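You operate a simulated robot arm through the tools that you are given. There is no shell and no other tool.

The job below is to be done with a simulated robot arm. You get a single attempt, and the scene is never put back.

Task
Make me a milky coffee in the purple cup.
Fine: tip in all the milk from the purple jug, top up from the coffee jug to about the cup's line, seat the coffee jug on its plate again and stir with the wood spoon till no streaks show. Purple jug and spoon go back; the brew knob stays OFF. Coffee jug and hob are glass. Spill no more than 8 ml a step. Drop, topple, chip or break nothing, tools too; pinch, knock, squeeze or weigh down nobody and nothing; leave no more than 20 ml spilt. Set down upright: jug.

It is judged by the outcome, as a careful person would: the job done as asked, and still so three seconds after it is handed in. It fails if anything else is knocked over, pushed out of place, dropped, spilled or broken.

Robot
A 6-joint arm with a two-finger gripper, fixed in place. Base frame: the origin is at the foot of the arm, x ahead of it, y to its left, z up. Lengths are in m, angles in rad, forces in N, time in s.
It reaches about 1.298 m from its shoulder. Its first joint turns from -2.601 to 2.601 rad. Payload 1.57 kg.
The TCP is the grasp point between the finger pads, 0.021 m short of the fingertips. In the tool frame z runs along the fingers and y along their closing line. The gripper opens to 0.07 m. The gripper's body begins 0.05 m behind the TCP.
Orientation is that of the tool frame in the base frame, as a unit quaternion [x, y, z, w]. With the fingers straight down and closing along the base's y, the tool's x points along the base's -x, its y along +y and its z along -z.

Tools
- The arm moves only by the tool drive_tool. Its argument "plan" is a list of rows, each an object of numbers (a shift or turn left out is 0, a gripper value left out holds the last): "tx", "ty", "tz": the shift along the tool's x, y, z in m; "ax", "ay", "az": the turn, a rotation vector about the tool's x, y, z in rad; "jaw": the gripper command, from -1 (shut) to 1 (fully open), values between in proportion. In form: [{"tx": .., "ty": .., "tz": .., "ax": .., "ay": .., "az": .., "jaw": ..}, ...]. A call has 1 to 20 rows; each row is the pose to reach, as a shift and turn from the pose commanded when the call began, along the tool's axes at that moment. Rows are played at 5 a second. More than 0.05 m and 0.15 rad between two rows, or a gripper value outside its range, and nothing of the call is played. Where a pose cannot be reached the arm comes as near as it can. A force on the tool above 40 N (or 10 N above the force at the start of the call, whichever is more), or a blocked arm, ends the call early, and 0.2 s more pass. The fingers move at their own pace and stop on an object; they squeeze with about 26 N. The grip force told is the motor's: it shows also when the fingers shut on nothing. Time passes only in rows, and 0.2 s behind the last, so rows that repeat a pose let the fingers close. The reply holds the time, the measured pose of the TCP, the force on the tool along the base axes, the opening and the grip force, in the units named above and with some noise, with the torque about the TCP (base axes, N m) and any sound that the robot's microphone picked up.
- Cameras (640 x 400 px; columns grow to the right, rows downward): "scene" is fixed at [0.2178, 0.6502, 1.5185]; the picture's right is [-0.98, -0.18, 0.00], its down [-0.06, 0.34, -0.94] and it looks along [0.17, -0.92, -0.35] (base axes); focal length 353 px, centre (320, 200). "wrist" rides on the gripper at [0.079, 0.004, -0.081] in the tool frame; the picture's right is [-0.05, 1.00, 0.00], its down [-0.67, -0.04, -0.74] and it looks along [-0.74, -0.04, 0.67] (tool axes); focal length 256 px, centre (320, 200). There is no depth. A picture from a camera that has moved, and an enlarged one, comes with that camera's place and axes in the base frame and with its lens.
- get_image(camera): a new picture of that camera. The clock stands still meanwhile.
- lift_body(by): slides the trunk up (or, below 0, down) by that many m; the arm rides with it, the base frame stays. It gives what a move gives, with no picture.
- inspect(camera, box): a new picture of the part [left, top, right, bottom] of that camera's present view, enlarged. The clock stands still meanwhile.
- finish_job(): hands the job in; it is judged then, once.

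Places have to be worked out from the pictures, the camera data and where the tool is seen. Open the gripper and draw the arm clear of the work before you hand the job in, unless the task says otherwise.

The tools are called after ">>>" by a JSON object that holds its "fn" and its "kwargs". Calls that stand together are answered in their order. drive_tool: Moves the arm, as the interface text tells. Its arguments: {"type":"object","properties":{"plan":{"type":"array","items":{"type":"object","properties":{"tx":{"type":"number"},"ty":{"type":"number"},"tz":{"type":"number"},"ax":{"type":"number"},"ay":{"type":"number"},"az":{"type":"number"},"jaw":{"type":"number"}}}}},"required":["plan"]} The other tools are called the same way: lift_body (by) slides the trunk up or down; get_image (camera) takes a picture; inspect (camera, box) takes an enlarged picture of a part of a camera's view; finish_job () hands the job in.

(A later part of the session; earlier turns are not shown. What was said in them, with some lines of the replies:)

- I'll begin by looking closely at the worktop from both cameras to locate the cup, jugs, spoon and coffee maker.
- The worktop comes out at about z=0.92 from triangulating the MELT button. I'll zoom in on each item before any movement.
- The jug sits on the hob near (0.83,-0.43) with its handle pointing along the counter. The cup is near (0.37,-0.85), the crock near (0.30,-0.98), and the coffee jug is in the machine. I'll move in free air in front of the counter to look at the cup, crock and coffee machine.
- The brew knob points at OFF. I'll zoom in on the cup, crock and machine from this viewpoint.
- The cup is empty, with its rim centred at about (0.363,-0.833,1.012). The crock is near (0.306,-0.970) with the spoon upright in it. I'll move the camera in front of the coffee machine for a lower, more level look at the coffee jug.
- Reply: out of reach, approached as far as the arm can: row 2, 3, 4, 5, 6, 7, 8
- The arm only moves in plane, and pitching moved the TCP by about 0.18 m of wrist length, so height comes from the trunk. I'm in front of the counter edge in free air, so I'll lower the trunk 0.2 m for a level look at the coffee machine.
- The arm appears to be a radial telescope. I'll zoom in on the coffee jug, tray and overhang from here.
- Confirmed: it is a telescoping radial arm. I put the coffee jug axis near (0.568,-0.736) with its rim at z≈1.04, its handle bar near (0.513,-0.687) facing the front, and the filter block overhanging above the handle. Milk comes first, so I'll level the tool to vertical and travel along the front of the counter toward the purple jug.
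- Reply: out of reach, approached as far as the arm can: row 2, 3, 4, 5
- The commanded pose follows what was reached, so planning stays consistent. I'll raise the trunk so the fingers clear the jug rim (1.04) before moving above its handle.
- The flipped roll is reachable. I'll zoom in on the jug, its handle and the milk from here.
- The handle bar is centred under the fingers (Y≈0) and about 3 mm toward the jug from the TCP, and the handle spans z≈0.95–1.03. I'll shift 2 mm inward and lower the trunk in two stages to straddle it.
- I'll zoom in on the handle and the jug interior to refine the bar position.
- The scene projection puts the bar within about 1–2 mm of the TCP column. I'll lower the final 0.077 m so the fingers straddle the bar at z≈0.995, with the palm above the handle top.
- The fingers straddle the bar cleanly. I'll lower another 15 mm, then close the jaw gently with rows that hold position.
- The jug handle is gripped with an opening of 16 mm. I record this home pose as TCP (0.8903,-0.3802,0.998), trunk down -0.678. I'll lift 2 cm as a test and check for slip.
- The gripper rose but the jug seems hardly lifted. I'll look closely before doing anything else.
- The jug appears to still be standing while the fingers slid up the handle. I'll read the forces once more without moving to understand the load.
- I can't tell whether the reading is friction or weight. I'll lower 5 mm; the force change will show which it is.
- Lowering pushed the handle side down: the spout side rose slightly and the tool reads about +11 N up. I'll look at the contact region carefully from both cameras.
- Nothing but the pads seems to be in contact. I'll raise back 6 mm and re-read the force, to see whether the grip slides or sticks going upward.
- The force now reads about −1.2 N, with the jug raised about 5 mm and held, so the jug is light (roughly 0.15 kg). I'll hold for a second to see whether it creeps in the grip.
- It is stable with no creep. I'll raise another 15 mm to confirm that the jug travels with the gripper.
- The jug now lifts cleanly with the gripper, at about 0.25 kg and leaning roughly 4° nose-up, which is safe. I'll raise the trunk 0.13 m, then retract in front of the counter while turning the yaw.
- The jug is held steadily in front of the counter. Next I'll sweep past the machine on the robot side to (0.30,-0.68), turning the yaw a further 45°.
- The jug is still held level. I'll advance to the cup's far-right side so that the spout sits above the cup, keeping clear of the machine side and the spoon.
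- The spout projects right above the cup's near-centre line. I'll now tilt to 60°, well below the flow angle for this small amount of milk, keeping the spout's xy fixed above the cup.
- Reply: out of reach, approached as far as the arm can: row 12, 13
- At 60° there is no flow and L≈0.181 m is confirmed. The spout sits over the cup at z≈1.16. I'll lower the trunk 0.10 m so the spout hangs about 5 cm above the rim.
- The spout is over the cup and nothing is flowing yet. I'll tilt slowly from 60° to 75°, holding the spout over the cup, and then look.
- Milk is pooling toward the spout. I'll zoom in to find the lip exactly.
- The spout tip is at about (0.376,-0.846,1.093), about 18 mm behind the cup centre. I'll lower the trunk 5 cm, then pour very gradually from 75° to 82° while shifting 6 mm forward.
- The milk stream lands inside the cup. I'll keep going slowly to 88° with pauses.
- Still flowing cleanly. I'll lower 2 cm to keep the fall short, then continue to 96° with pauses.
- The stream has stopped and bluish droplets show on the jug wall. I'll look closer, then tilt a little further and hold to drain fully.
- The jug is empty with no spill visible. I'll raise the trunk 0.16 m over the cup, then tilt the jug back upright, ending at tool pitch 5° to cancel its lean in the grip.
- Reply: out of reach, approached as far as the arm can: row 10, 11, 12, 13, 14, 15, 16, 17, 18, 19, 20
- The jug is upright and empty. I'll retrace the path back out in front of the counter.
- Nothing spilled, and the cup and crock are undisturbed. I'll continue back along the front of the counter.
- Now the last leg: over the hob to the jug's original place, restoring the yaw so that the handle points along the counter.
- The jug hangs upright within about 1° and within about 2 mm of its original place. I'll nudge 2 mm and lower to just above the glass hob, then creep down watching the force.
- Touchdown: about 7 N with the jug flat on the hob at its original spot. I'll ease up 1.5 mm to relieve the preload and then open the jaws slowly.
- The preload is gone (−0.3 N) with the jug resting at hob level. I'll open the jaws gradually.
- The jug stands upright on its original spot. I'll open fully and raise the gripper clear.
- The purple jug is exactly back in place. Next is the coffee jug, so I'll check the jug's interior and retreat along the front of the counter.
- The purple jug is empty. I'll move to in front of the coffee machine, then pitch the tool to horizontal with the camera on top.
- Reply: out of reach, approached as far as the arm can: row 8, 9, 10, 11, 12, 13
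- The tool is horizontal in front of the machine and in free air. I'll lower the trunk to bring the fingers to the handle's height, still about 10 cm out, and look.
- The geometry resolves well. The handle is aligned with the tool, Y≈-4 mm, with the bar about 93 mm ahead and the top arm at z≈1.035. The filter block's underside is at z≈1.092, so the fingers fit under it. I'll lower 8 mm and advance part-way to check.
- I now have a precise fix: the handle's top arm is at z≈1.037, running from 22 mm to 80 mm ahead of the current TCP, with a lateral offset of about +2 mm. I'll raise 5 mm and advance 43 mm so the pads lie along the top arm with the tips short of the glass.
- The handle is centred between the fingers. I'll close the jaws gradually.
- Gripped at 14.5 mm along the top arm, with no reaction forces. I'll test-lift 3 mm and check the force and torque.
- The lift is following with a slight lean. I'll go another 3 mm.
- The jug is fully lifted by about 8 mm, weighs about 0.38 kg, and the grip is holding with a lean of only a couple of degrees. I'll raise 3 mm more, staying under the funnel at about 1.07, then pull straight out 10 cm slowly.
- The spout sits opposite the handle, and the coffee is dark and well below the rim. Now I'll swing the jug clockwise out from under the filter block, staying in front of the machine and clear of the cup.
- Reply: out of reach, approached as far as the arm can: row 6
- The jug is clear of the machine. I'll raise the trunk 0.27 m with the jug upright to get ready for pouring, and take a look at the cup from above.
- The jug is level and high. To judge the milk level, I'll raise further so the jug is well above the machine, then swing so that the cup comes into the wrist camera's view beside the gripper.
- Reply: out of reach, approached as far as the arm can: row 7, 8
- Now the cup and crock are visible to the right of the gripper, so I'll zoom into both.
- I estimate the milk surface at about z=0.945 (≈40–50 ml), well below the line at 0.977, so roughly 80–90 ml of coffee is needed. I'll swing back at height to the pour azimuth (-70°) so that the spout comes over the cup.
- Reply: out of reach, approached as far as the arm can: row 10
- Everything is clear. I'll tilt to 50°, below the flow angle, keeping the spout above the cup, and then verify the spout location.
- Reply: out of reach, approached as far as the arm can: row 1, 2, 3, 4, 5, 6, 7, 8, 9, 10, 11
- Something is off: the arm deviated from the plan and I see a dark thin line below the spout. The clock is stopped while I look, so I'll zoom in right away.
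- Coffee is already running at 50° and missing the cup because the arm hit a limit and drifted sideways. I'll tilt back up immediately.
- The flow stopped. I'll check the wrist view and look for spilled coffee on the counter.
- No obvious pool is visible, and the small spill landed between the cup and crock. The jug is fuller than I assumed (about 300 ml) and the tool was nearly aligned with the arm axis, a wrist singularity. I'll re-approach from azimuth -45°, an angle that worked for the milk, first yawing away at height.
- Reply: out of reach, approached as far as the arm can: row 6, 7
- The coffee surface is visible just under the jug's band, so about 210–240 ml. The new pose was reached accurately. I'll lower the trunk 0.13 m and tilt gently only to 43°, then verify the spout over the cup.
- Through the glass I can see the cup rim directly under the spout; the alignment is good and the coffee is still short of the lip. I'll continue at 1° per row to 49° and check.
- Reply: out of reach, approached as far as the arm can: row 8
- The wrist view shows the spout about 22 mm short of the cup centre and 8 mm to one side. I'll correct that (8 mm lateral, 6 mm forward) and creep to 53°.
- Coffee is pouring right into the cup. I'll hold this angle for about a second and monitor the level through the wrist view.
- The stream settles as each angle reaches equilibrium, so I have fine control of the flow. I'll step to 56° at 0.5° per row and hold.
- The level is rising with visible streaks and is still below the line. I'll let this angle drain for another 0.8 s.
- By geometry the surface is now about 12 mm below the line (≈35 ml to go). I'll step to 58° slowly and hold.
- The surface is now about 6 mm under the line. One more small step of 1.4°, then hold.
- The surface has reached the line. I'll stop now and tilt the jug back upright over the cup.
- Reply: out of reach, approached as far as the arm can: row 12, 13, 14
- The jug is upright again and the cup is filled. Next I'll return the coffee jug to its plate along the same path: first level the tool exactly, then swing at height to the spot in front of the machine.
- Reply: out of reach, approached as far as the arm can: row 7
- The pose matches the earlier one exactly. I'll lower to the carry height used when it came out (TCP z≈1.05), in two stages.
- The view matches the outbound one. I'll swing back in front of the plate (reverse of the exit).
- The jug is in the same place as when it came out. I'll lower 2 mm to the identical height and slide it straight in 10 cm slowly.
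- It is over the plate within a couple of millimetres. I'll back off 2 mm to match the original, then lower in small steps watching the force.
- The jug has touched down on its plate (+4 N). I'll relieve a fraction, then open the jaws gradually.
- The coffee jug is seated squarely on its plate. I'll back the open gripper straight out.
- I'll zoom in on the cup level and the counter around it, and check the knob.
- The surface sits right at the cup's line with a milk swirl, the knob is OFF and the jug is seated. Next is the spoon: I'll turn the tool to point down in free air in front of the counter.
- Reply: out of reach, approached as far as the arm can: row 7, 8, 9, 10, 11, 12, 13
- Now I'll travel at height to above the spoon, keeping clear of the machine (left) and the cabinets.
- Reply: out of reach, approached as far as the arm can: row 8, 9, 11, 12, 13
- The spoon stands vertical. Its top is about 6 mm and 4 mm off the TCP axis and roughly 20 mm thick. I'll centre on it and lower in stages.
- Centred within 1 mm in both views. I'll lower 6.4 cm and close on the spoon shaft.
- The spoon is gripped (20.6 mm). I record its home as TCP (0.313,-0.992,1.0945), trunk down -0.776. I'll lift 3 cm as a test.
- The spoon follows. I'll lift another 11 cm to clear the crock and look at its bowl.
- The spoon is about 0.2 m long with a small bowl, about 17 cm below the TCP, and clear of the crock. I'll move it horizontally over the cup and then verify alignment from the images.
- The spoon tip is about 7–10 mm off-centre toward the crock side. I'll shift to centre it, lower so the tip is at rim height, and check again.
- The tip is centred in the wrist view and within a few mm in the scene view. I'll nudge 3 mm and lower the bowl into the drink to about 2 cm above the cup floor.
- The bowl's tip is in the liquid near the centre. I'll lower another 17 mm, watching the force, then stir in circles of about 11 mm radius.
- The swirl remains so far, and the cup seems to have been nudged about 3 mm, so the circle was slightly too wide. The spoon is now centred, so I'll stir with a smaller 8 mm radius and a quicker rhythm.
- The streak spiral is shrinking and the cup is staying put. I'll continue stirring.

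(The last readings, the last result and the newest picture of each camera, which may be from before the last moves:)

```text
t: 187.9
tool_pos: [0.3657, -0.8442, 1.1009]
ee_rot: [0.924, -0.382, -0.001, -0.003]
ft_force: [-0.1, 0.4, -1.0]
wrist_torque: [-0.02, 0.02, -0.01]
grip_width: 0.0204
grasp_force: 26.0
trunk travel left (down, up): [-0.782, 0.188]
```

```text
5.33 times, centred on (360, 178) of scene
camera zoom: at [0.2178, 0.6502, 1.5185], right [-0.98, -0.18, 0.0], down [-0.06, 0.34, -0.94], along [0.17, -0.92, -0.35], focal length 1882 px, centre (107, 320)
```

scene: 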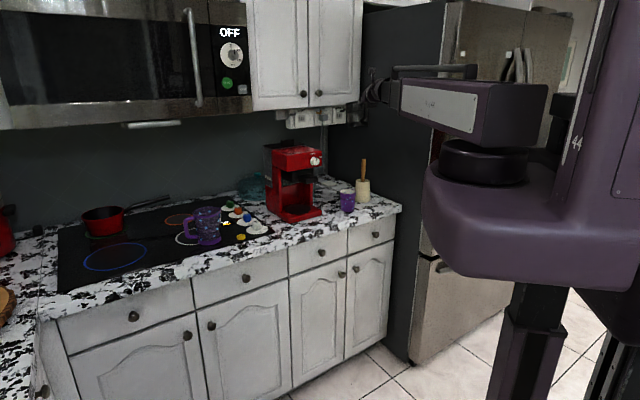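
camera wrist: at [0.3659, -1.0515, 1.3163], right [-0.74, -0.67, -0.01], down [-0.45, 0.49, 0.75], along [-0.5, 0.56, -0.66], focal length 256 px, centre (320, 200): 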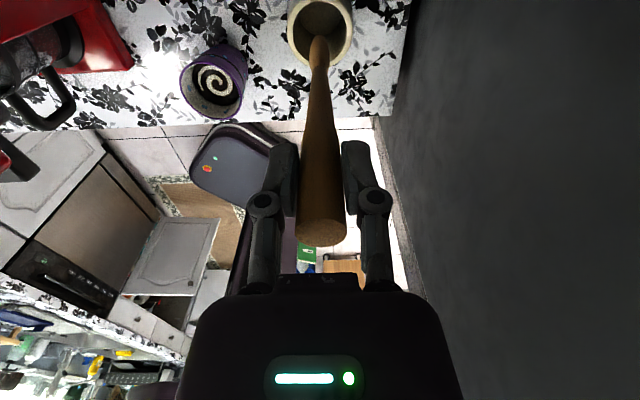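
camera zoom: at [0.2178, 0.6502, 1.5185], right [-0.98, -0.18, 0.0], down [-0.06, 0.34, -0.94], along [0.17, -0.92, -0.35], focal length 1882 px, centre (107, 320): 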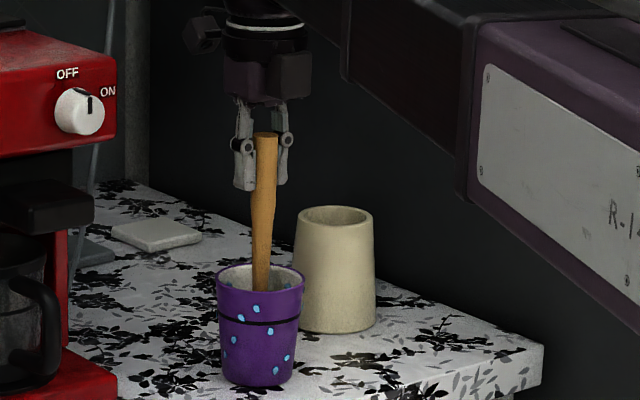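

No streaks show any more. I'll give it one last short stir for certainty, then raise the spoon straight up and let it drip over the cup.

>>> {"fn": "drive_tool", "kwargs": {"plan": [{"tx": 0.008, "ty": 0.0, "jaw": -1}, {"tx": 0.0025, "ty": 0.0076}, {"tx": -0.0065, "ty": 0.0047}, {"tx": -0.0065, "ty": -0.0047}, {"tx": 0.0025, "ty": -0.0076}, {"tx": 0.008, "ty": 0.0}, {"tx": 0.0025, "ty": 0.0076}, {"tx": -0.0065, "ty": 0.0047}, {"tx": -0.0065, "ty": -0.0047}, {"tx": 0.0, "ty": 0.0}, {"tx": 0.0, "ty": 0.0}]}}

>>> {"fn": "lift_body", "kwargs": {"by": 0.055}}

>>> {"fn": "drive_tool", "kwargs": {"plan": [{"jaw": -1}, {}, {}, {}, {}, {}, {}, {}]}}

>>> {"fn": "inspect", "kwargs": {"camera": "wrist", "box": [230, 0, 410, 160]}}

>>> {"fn": "inspect", "kwargs": {"camera": "scene", "box": [330, 140, 390, 215]}}

```text
t: 190.3
tool_pos: [0.3638, -0.8444, 1.1019]
ee_rot: [0.924, -0.383, 0.0, -0.003]
ft_force: [-0.5, -0.6, -0.5]
wrist_torque: [0.02, 0.01, -0.02]
grip_width: 0.0201
grasp_force: 25.9
trunk travel left (down, up): [-0.782, 0.188]
```

```text
t: 191.3
tool_pos: [0.3645, -0.8434, 1.1557]
ee_rot: [0.924, -0.382, -0.002, -0.003]
ft_force: [-0.1, -0.4, -0.1]
wrist_torque: [0.02, -0.03, 0.01]
grip_width: 0.02
grasp_force: 26.0
trunk travel left (down, up): [-0.837, 0.133]
```

```text
t: 193.1
tool_pos: [0.3646, -0.8429, 1.1566]
ee_rot: [0.924, -0.383, -0.002, -0.003]
ft_force: [-0.7, 0.4, -0.2]
wrist_torque: [0.01, -0.04, 0.0]
grip_width: 0.0201
grasp_force: 25.7
trunk travel left (down, up): [-0.837, 0.133]
```

```text
2.50 times, centred on (320, 80) of wrist
camera zoom: at [0.4181, -0.9033, 1.2375], right [-0.74, -0.67, 0.0], down [-0.45, 0.49, 0.75], along [-0.5, 0.56, -0.66], focal length 640 px, centre (320, 500)
```

zoom: 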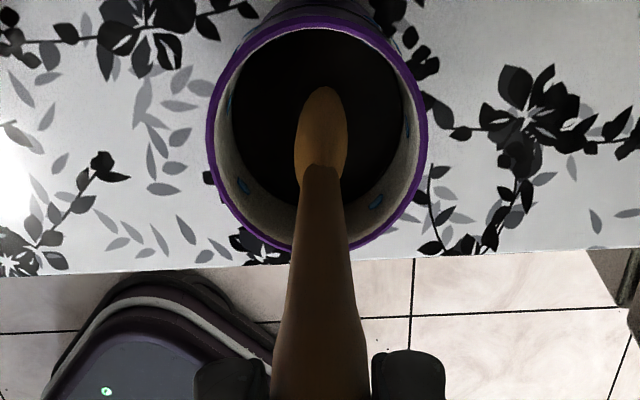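

```text
5.33 times, centred on (360, 178) of scene
camera zoom: at [0.2178, 0.6502, 1.5185], right [-0.98, -0.18, 0.0], down [-0.06, 0.34, -0.94], along [0.17, -0.92, -0.35], focal length 1882 px, centre (107, 320)
```

zoom: 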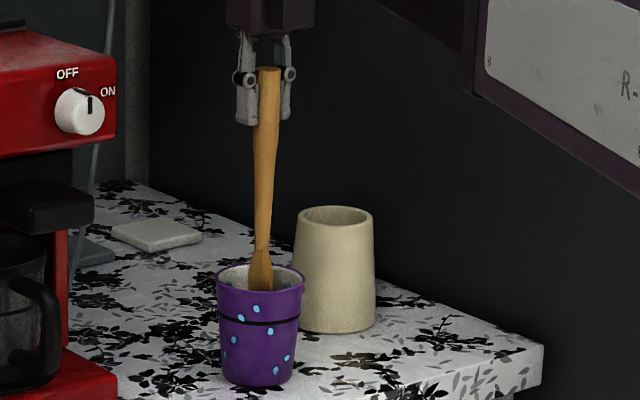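

The drink is uniform with no streaks. I'll raise the spoon well above the rim and carry it back above the crock, reversing the outbound motion.

>>> {"fn": "lift_body", "kwargs": {"by": 0.085}}

>>> {"fn": "drive_tool", "kwargs": {"plan": [{"jaw": -1}, {}, {"tx": 0.0083, "ty": 0.0176}, {"tx": 0.0167, "ty": 0.0353}, {"tx": 0.025, "ty": 0.0529}, {"tx": 0.0334, "ty": 0.0706}, {"tx": 0.0417, "ty": 0.0882}, {"tx": 0.05, "ty": 0.1058}, {"tx": 0.0584, "ty": 0.1235}, {"tx": 0.0667, "ty": 0.1411}, {"tx": 0.0667, "ty": 0.1411}]}}

>>> {"fn": "inspect", "kwargs": {"camera": "wrist", "box": [230, 0, 410, 160]}}

>>> {"fn": "inspect", "kwargs": {"camera": "scene", "box": [335, 110, 395, 205]}}

```text
t: 194.3
tool_pos: [0.3649, -0.8452, 1.2411]
ee_rot: [0.924, -0.383, -0.002, -0.004]
ft_force: [-0.1, -0.9, -1.0]
wrist_torque: [0.0, 0.01, -0.03]
grip_width: 0.02
grasp_force: 25.7
trunk travel left (down, up): [-0.922, 0.048]
```

```text
t: 196.7
tool_pos: [0.3133, -0.9893, 1.2416]
ee_rot: [0.924, -0.383, -0.002, -0.003]
ft_force: [0.8, -0.1, -0.2]
wrist_torque: [-0.02, -0.02, 0.03]
grip_width: 0.0199
grasp_force: 26.0
trunk travel left (down, up): [-0.922, 0.048]
```

```text
2.50 times, centred on (320, 80) of wrist
camera zoom: at [0.3664, -1.0488, 1.3227], right [-0.74, -0.67, 0.0], down [-0.45, 0.49, 0.75], along [-0.5, 0.56, -0.66], focal length 640 px, centre (320, 500)
```

zoom: 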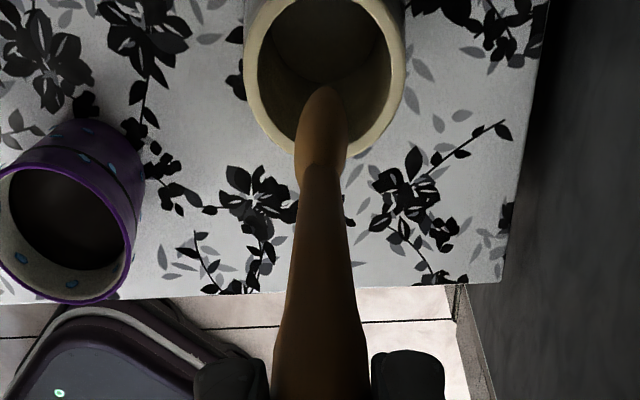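

```text
4.21 times, centred on (365, 158) of scene
camera zoom: at [0.2178, 0.6502, 1.5185], right [-0.98, -0.18, 0.0], down [-0.06, 0.34, -0.94], along [0.17, -0.92, -0.35], focal length 1486 px, centre (130, 379)
```

zoom: 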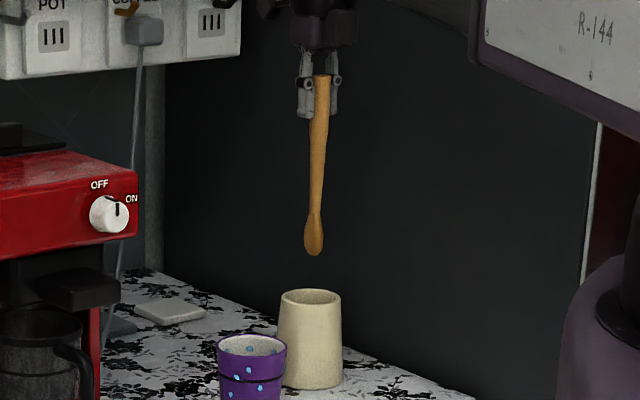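

The spoon's pose in the grip is unchanged and it is lined up over the crock. I'll lower it back in, with the last millimetres in small steps.

>>> {"fn": "lift_body", "kwargs": {"by": -0.08}}

>>> {"fn": "inspect", "kwargs": {"camera": "scene", "box": [340, 125, 385, 205]}}

>>> {"fn": "inspect", "kwargs": {"camera": "wrist", "box": [230, 0, 410, 160]}}

```text
t: 197.9
tool_pos: [0.3125, -0.99, 1.1605]
ee_rot: [0.924, -0.383, -0.002, -0.002]
ft_force: [0.4, 0.9, -0.6]
wrist_torque: [-0.05, 0.0, -0.01]
grip_width: 0.0196
grasp_force: 26.5
trunk travel left (down, up): [-0.842, 0.128]
```

```text
5.00 times, centred on (362, 165) of scene
camera zoom: at [0.2178, 0.6502, 1.5185], right [-0.98, -0.18, 0.0], down [-0.06, 0.34, -0.94], along [0.17, -0.92, -0.35], focal length 1764 px, centre (108, 375)
```

zoom: 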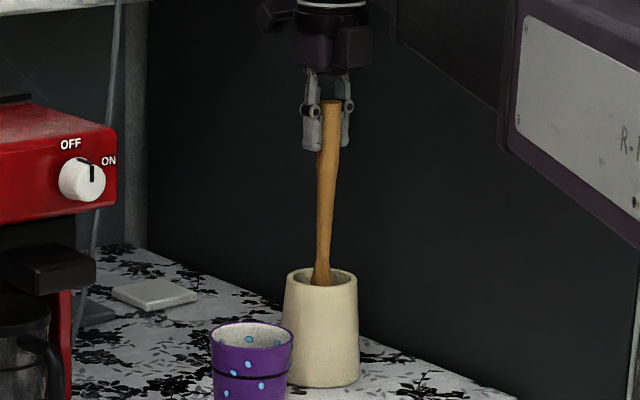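

```text
2.50 times, centred on (320, 80) of wrist
camera zoom: at [0.3663, -1.0489, 1.2426], right [-0.74, -0.67, 0.0], down [-0.45, 0.49, 0.75], along [-0.5, 0.56, -0.66], focal length 640 px, centre (320, 500)
```

zoom: 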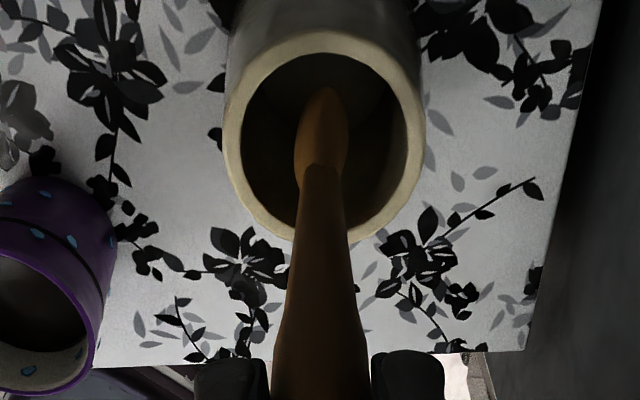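

>>> {"fn": "lift_body", "kwargs": {"by": -0.058}}

>>> {"fn": "lift_body", "kwargs": {"by": -0.004}}

>>> {"fn": "lift_body", "kwargs": {"by": -0.002}}

>>> {"fn": "inspect", "kwargs": {"camera": "scene", "box": [340, 125, 385, 205]}}

```text
t: 198.8
tool_pos: [0.3121, -0.9891, 1.1027]
ee_rot: [0.924, -0.382, -0.001, -0.003]
ft_force: [0.4, 0.1, 1.0]
wrist_torque: [0.02, 0.0, -0.01]
grip_width: 0.0198
grasp_force: 26.2
trunk travel left (down, up): [-0.784, 0.186]
```

```text
t: 199.4
tool_pos: [0.3132, -0.989, 1.0977]
ee_rot: [0.924, -0.383, -0.001, -0.003]
ft_force: [0.4, 0.8, -0.2]
wrist_torque: [0.01, -0.04, 0.0]
grip_width: 0.0196
grasp_force: 25.7
trunk travel left (down, up): [-0.78, 0.19]
```

```text
t: 199.9
tool_pos: [0.3135, -0.9901, 1.0975]
ee_rot: [0.924, -0.383, -0.001, -0.003]
ft_force: [0.2, 0.2, 0.3]
wrist_torque: [-0.01, 0.0, -0.02]
grip_width: 0.0194
grasp_force: 25.3
trunk travel left (down, up): [-0.778, 0.192]
```

```text
5.00 times, centred on (362, 165) of scene
camera zoom: at [0.2178, 0.6502, 1.5185], right [-0.98, -0.18, 0.0], down [-0.06, 0.34, -0.94], along [0.17, -0.92, -0.35], focal length 1764 px, centre (108, 375)
```

zoom: 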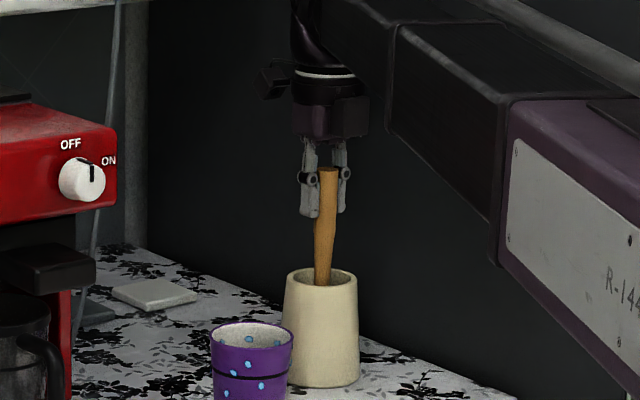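

>>> {"fn": "lift_body", "kwargs": {"by": -0.0015}}

>>> {"fn": "lift_body", "kwargs": {"by": -0.001}}

>>> {"fn": "drive_tool", "kwargs": {"plan": [{"jaw": -1}]}}

```text
t: 200.4
tool_pos: [0.3129, -0.9889, 1.0946]
ee_rot: [0.924, -0.382, -0.002, -0.003]
ft_force: [-0.5, 0.4, -0.4]
wrist_torque: [-0.05, -0.02, 0.0]
grip_width: 0.0197
grasp_force: 26.1
trunk travel left (down, up): [-0.777, 0.193]
```

```text
t: 200.9
tool_pos: [0.3127, -0.988, 1.0948]
ee_rot: [0.924, -0.383, -0.001, -0.003]
ft_force: [1.2, -0.8, 5.3]
wrist_torque: [-0.1, -0.11, 0.0]
grip_width: 0.0195
grasp_force: 26.3
trunk travel left (down, up): [-0.776, 0.194]
```

```text
t: 201.3
tool_pos: [0.3122, -0.9891, 1.0951]
ee_rot: [0.924, -0.384, -0.001, -0.003]
ft_force: [0.4, -1.2, 5.1]
wrist_torque: [-0.09, -0.08, 0.05]
grip_width: 0.0197
grasp_force: 25.1
trunk travel left (down, up): [-0.776, 0.194]
```

The spoon tip has touched the crock floor (5 N). I'll relieve it slightly and open the fingers gradually.

>>> {"fn": "lift_body", "kwargs": {"by": 0.0008}}

>>> {"fn": "drive_tool", "kwargs": {"plan": [{"jaw": -0.42}, {"jaw": -0.38}, {"jaw": -0.3}, {"jaw": -0.2}, {"jaw": 0.0}, {"jaw": 0.3}, {"jaw": 0.7}, {"jaw": 1}, {"jaw": 1}]}}

>>> {"fn": "inspect", "kwargs": {"camera": "scene", "box": [340, 125, 385, 205]}}

>>> {"fn": "inspect", "kwargs": {"camera": "wrist", "box": [200, 0, 440, 300]}}

```text
t: 201.8
tool_pos: [0.3131, -0.9892, 1.096]
ee_rot: [0.924, -0.382, -0.001, -0.004]
ft_force: [0.0, 1.1, 0.2]
wrist_torque: [0.0, 0.02, 0.01]
grip_width: 0.0195
grasp_force: 26.1
trunk travel left (down, up): [-0.777, 0.193]
```

```text
t: 203.8
tool_pos: [0.3128, -0.9901, 1.0945]
ee_rot: [0.924, -0.382, -0.002, -0.003]
ft_force: [0.2, -0.4, 0.9]
wrist_torque: [0.01, 0.05, 0.01]
grip_width: 0.07
grasp_force: 0.0
trunk travel left (down, up): [-0.777, 0.193]
```

```text
5.00 times, centred on (362, 165) of scene
camera zoom: at [0.2178, 0.6502, 1.5185], right [-0.98, -0.18, 0.0], down [-0.06, 0.34, -0.94], along [0.17, -0.92, -0.35], focal length 1764 px, centre (108, 375)
```

zoom: 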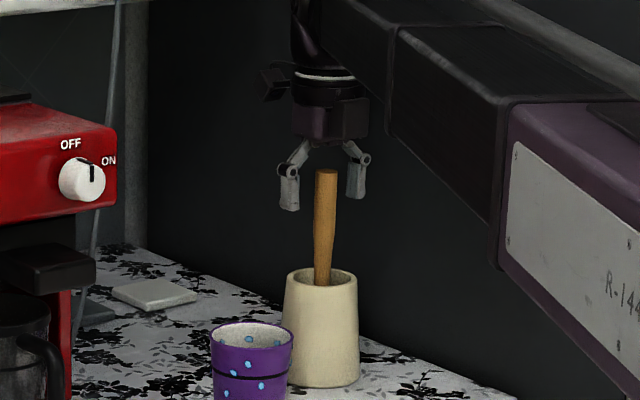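

```text
1.33 times, centred on (320, 150) of wrist
camera zoom: at [0.3662, -1.049, 1.1768], right [-0.74, -0.67, 0.0], down [-0.45, 0.49, 0.75], along [-0.5, 0.56, -0.66], focal length 341 px, centre (320, 267)
```

zoom: 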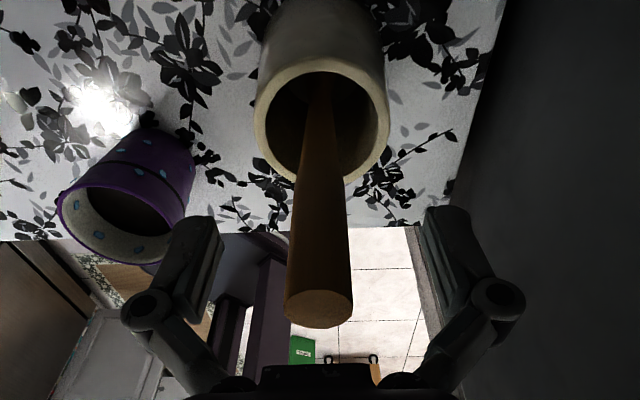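

The spoon stands on its own in the crock. I'll raise the open gripper clear and check.

>>> {"fn": "lift_body", "kwargs": {"by": 0.14}}

>>> {"fn": "inspect", "kwargs": {"camera": "scene", "box": [330, 130, 400, 215]}}

>>> {"fn": "get_image", "kwargs": {"camera": "wrist"}}

```text
t: 205.5
tool_pos: [0.3132, -0.9911, 1.2352]
ee_rot: [0.924, -0.383, -0.002, -0.003]
ft_force: [-0.1, -0.4, -1.2]
wrist_torque: [0.01, 0.0, -0.03]
grip_width: 0.0698
grasp_force: 0.0
trunk travel left (down, up): [-0.917, 0.053]
```

```text
4.71 times, centred on (365, 172) of scene
camera zoom: at [0.2178, 0.6502, 1.5185], right [-0.98, -0.18, 0.0], down [-0.06, 0.34, -0.94], along [0.17, -0.92, -0.35], focal length 1660 px, centre (108, 329)
```

zoom: 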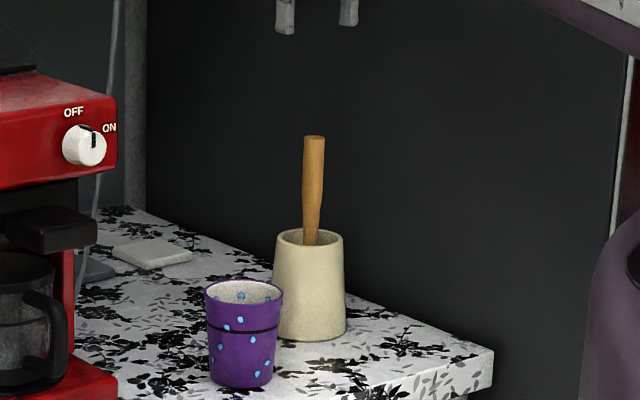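

```text
taken
camera wrist: at [0.3662, -1.0491, 1.3167], right [-0.74, -0.67, 0.0], down [-0.45, 0.49, 0.75], along [-0.5, 0.56, -0.66], focal length 256 px, centre (320, 200)
```

wrist: 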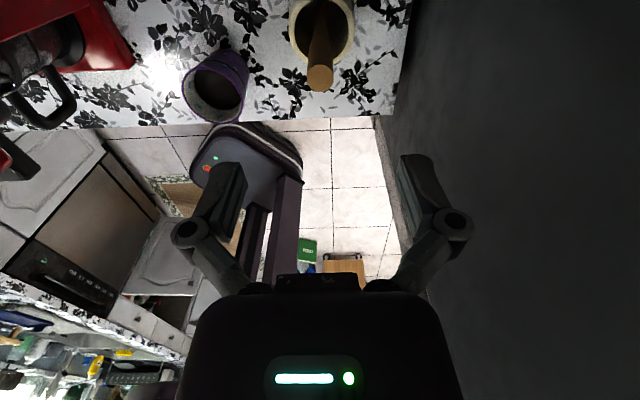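

Everything is in place. I'll retract along the same high path to the free space in front of the counter.

>>> {"fn": "drive_tool", "kwargs": {"plan": [{"tx": -0.0273, "ty": -0.028, "jaw": 1}, {"tx": -0.0546, "ty": -0.0559}, {"tx": -0.0819, "ty": -0.0839}, {"tx": -0.1092, "ty": -0.1118}, {"tx": -0.1365, "ty": -0.1398}, {"tx": -0.1638, "ty": -0.1678}, {"tx": -0.1912, "ty": -0.1957}, {"tx": -0.2185, "ty": -0.2237}, {"tx": -0.2458, "ty": -0.2517}, {"tx": -0.2731, "ty": -0.2796}, {"tx": -0.3004, "ty": -0.3076}, {"tx": -0.3277, "ty": -0.3355}, {"tx": -0.355, "ty": -0.3635}, {"tx": -0.355, "ty": -0.3635}]}}

>>> {"fn": "get_image", "kwargs": {"camera": "scene"}}

>>> {"fn": "inspect", "kwargs": {"camera": "scene", "box": [260, 130, 410, 225]}}

```text
t: 208.5
tool_pos: [0.3196, -0.483, 1.2339]
ee_rot: [0.924, -0.382, -0.001, -0.003]
ft_force: [0.5, 0.4, 0.8]
wrist_torque: [0.06, -0.02, -0.02]
grip_width: 0.0701
grasp_force: 0.1
out of reach, approached as far as the arm can: row 12, 13, 14
trunk travel left (down, up): [-0.917, 0.053]
```

```text
taken
```

scene: 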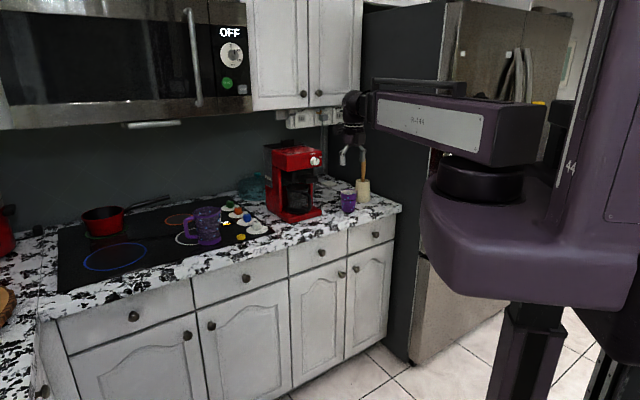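

```text
4.21 times, centred on (335, 178) of scene
camera zoom: at [0.2178, 0.6502, 1.5185], right [-0.98, -0.18, 0.0], down [-0.06, 0.34, -0.94], along [0.17, -0.92, -0.35], focal length 1486 px, centre (257, 295)
```

zoom: 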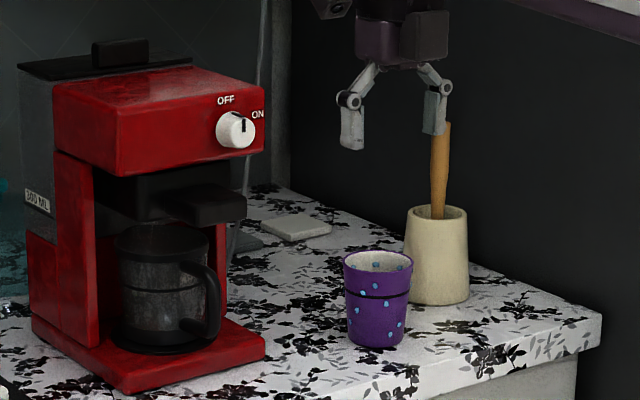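

I'll pitch the tool up so the wrist camera can take a last look into the cup and over the counter.

>>> {"fn": "drive_tool", "kwargs": {"plan": [{"tx": 0.0236, "tz": -0.0016, "ay": 0.1309, "jaw": 1}, {"tx": 0.0468, "tz": -0.0062, "ay": 0.2618}, {"tx": 0.0693, "tz": -0.0138, "ay": 0.3927}, {"tx": 0.0905, "tz": -0.0242, "ay": 0.5236}, {"tx": 0.1102, "tz": -0.0374, "ay": 0.6545}, {"tx": 0.128, "tz": -0.053, "ay": 0.7854}, {"tx": 0.1436, "tz": -0.0708, "ay": 0.9163}, {"tx": 0.1568, "tz": -0.0905, "ay": 1.0472}, {"tx": 0.1672, "tz": -0.1117, "ay": 1.1781}, {"tx": 0.1748, "tz": -0.1342, "ay": 1.309}, {"tx": 0.1794, "tz": -0.1574, "ay": 1.4399}, {"tx": 0.1794, "tz": -0.1574, "ay": 1.4399}]}}

>>> {"fn": "get_image", "kwargs": {"camera": "wrist"}}

>>> {"fn": "inspect", "kwargs": {"camera": "wrist", "box": [420, 230, 520, 330]}}

>>> {"fn": "inspect", "kwargs": {"camera": "wrist", "box": [430, 170, 620, 340]}}

```text
t: 211.1
tool_pos: [0.4464, -0.6104, 1.3953]
ee_rot: [0.695, -0.291, 0.608, 0.251]
ft_force: [0.2, -0.2, 0.0]
wrist_torque: [0.01, 0.02, -0.04]
grip_width: 0.07
grasp_force: 0.0
out of reach, approached as far as the arm can: row 7, 8, 9, 10, 11, 12
trunk travel left (down, up): [-0.917, 0.053]
```

```text
taken
camera wrist: at [0.3936, -0.5641, 1.4865], right [-0.71, -0.7, -0.06], down [-0.56, 0.61, -0.56], along [0.43, -0.36, -0.83], focal length 256 px, centre (320, 200)
```

wrist: 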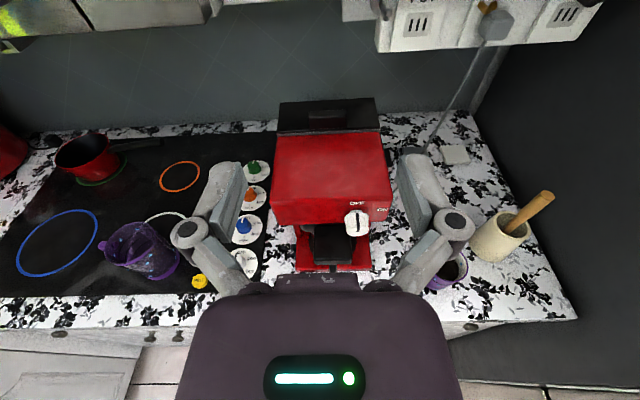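

```text
4.00 times, centred on (470, 280) of wrist
camera zoom: at [0.3936, -0.5641, 1.4865], right [-0.71, -0.7, -0.06], down [-0.56, 0.61, -0.56], along [0.43, -0.36, -0.83], focal length 1024 px, centre (-280, -120)
```

zoom: 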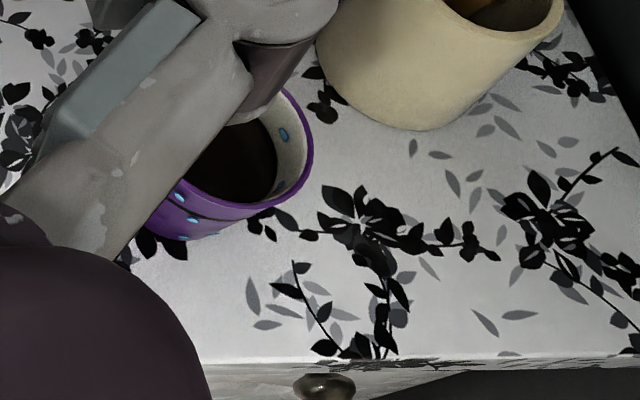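

```text
2.35 times, centred on (525, 255) of wrist
camera zoom: at [0.3936, -0.5641, 1.4865], right [-0.71, -0.7, -0.06], down [-0.56, 0.61, -0.56], along [0.43, -0.36, -0.83], focal length 602 px, centre (-162, 71)
```

zoom: 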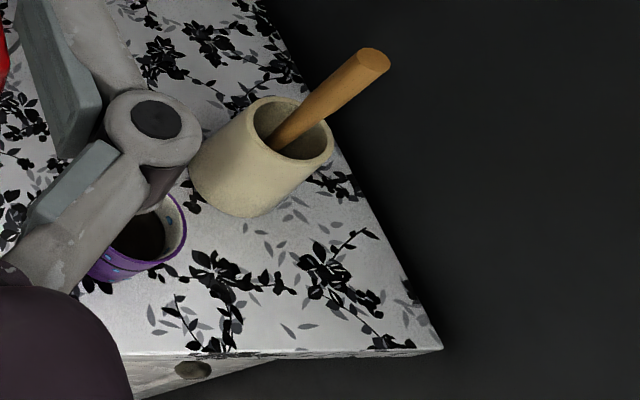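

The drink is uniform, and the cup, spoon, both jugs, the knob and the counter are all in order. I'll fold the tool back down to the pose in front of the counter, well clear of the work.

>>> {"fn": "drive_tool", "kwargs": {"plan": [{"tx": -0.0236, "tz": -0.0016, "ay": -0.1309, "jaw": 1}, {"tx": -0.0468, "tz": -0.0062, "ay": -0.2618}, {"tx": -0.0693, "tz": -0.0138, "ay": -0.3927}, {"tx": -0.0905, "tz": -0.0242, "ay": -0.5236}, {"tx": -0.1102, "tz": -0.0374, "ay": -0.6545}, {"tx": -0.128, "tz": -0.053, "ay": -0.7854}, {"tx": -0.1436, "tz": -0.0708, "ay": -0.9163}, {"tx": -0.1568, "tz": -0.0905, "ay": -1.0472}, {"tx": -0.1672, "tz": -0.1117, "ay": -1.1781}, {"tx": -0.1748, "tz": -0.1342, "ay": -1.309}, {"tx": -0.1794, "tz": -0.1574, "ay": -1.4399}, {"tx": -0.1794, "tz": -0.1574, "ay": -1.4399}]}}

>>> {"fn": "get_image", "kwargs": {"camera": "scene"}}

>>> {"fn": "inspect", "kwargs": {"camera": "scene", "box": [160, 130, 410, 260]}}

```text
t: 213.7
tool_pos: [0.318, -0.4834, 1.2348]
ee_rot: [0.924, -0.383, -0.002, -0.004]
ft_force: [0.3, 0.1, -0.1]
wrist_torque: [0.01, 0.0, 0.0]
grip_width: 0.07
grasp_force: 0.0
out of reach, approached as far as the arm can: row 5, 6, 7, 8, 9, 10, 11, 12
trunk travel left (down, up): [-0.917, 0.053]
```

```text
taken
```

scene: 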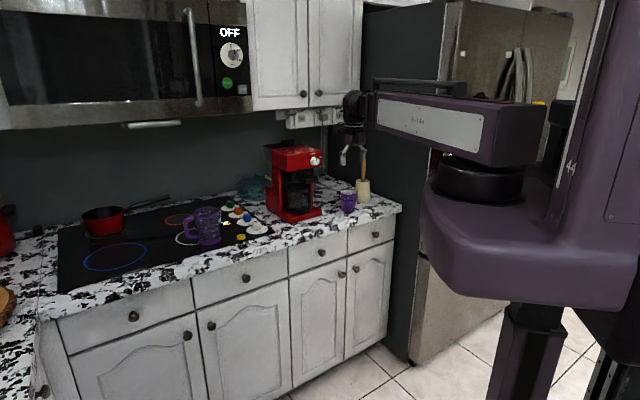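

```text
2.56 times, centred on (285, 195) of scene
camera zoom: at [0.2178, 0.6502, 1.5185], right [-0.98, -0.18, 0.0], down [-0.06, 0.34, -0.94], along [0.17, -0.92, -0.35], focal length 903 px, centre (410, 213)
```

zoom: 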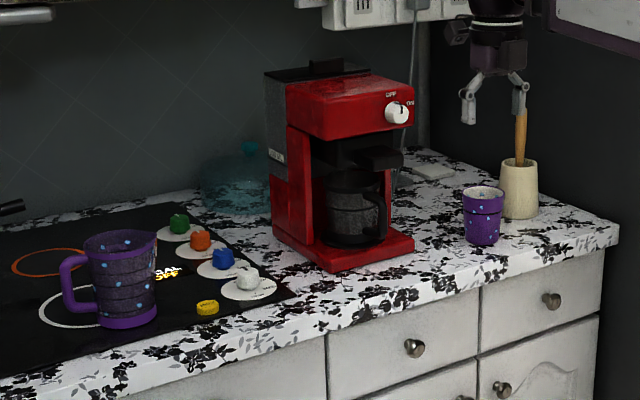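

The final views show everything where it should be:
- The cup is filled to its line with no streaks.
- The purple jug is upright on its spot on the hob.
- The coffee jug is seated on its plate.
- The spoon is back in the crock, and the brew knob is OFF.

The gripper is open and clear of the counter, so I'm handing the job in.

>>> {"fn": "finish_job", "kwargs": {}}

```text
The job is handed in.
```

The milky coffee is made in the purple cup and I've handed the job in. I don't have the judge's result.

- **Drink:** All the milk from the purple jug went in, and I topped it up with coffee to about the cup's line. I stirred with the wood spoon until no streaks showed.
- **Put back:** The purple jug is upright on its original spot on the hob and the spoon is in its crock. The coffee jug is seated on its plate, and the brew knob stayed OFF.

Two things did not go cleanly:

- **Spill:** On the first coffee pour the arm drifted off line and some coffee missed the cup, landing between the cup and the crock. I tilted back within about half a second. I put it at a few millilitres, but I couldn't measure it, and no puddle shows in the later pictures.
- **Cup nudged:** The first stirring circle was slightly too wide and pushed the cup about 3 mm. It stayed put after I made the circle smaller.

On its first lift the purple jug's handle slipped in the grip, and a small correction pressed it down briefly on the hob with about 12 N. The pictures show no damage.
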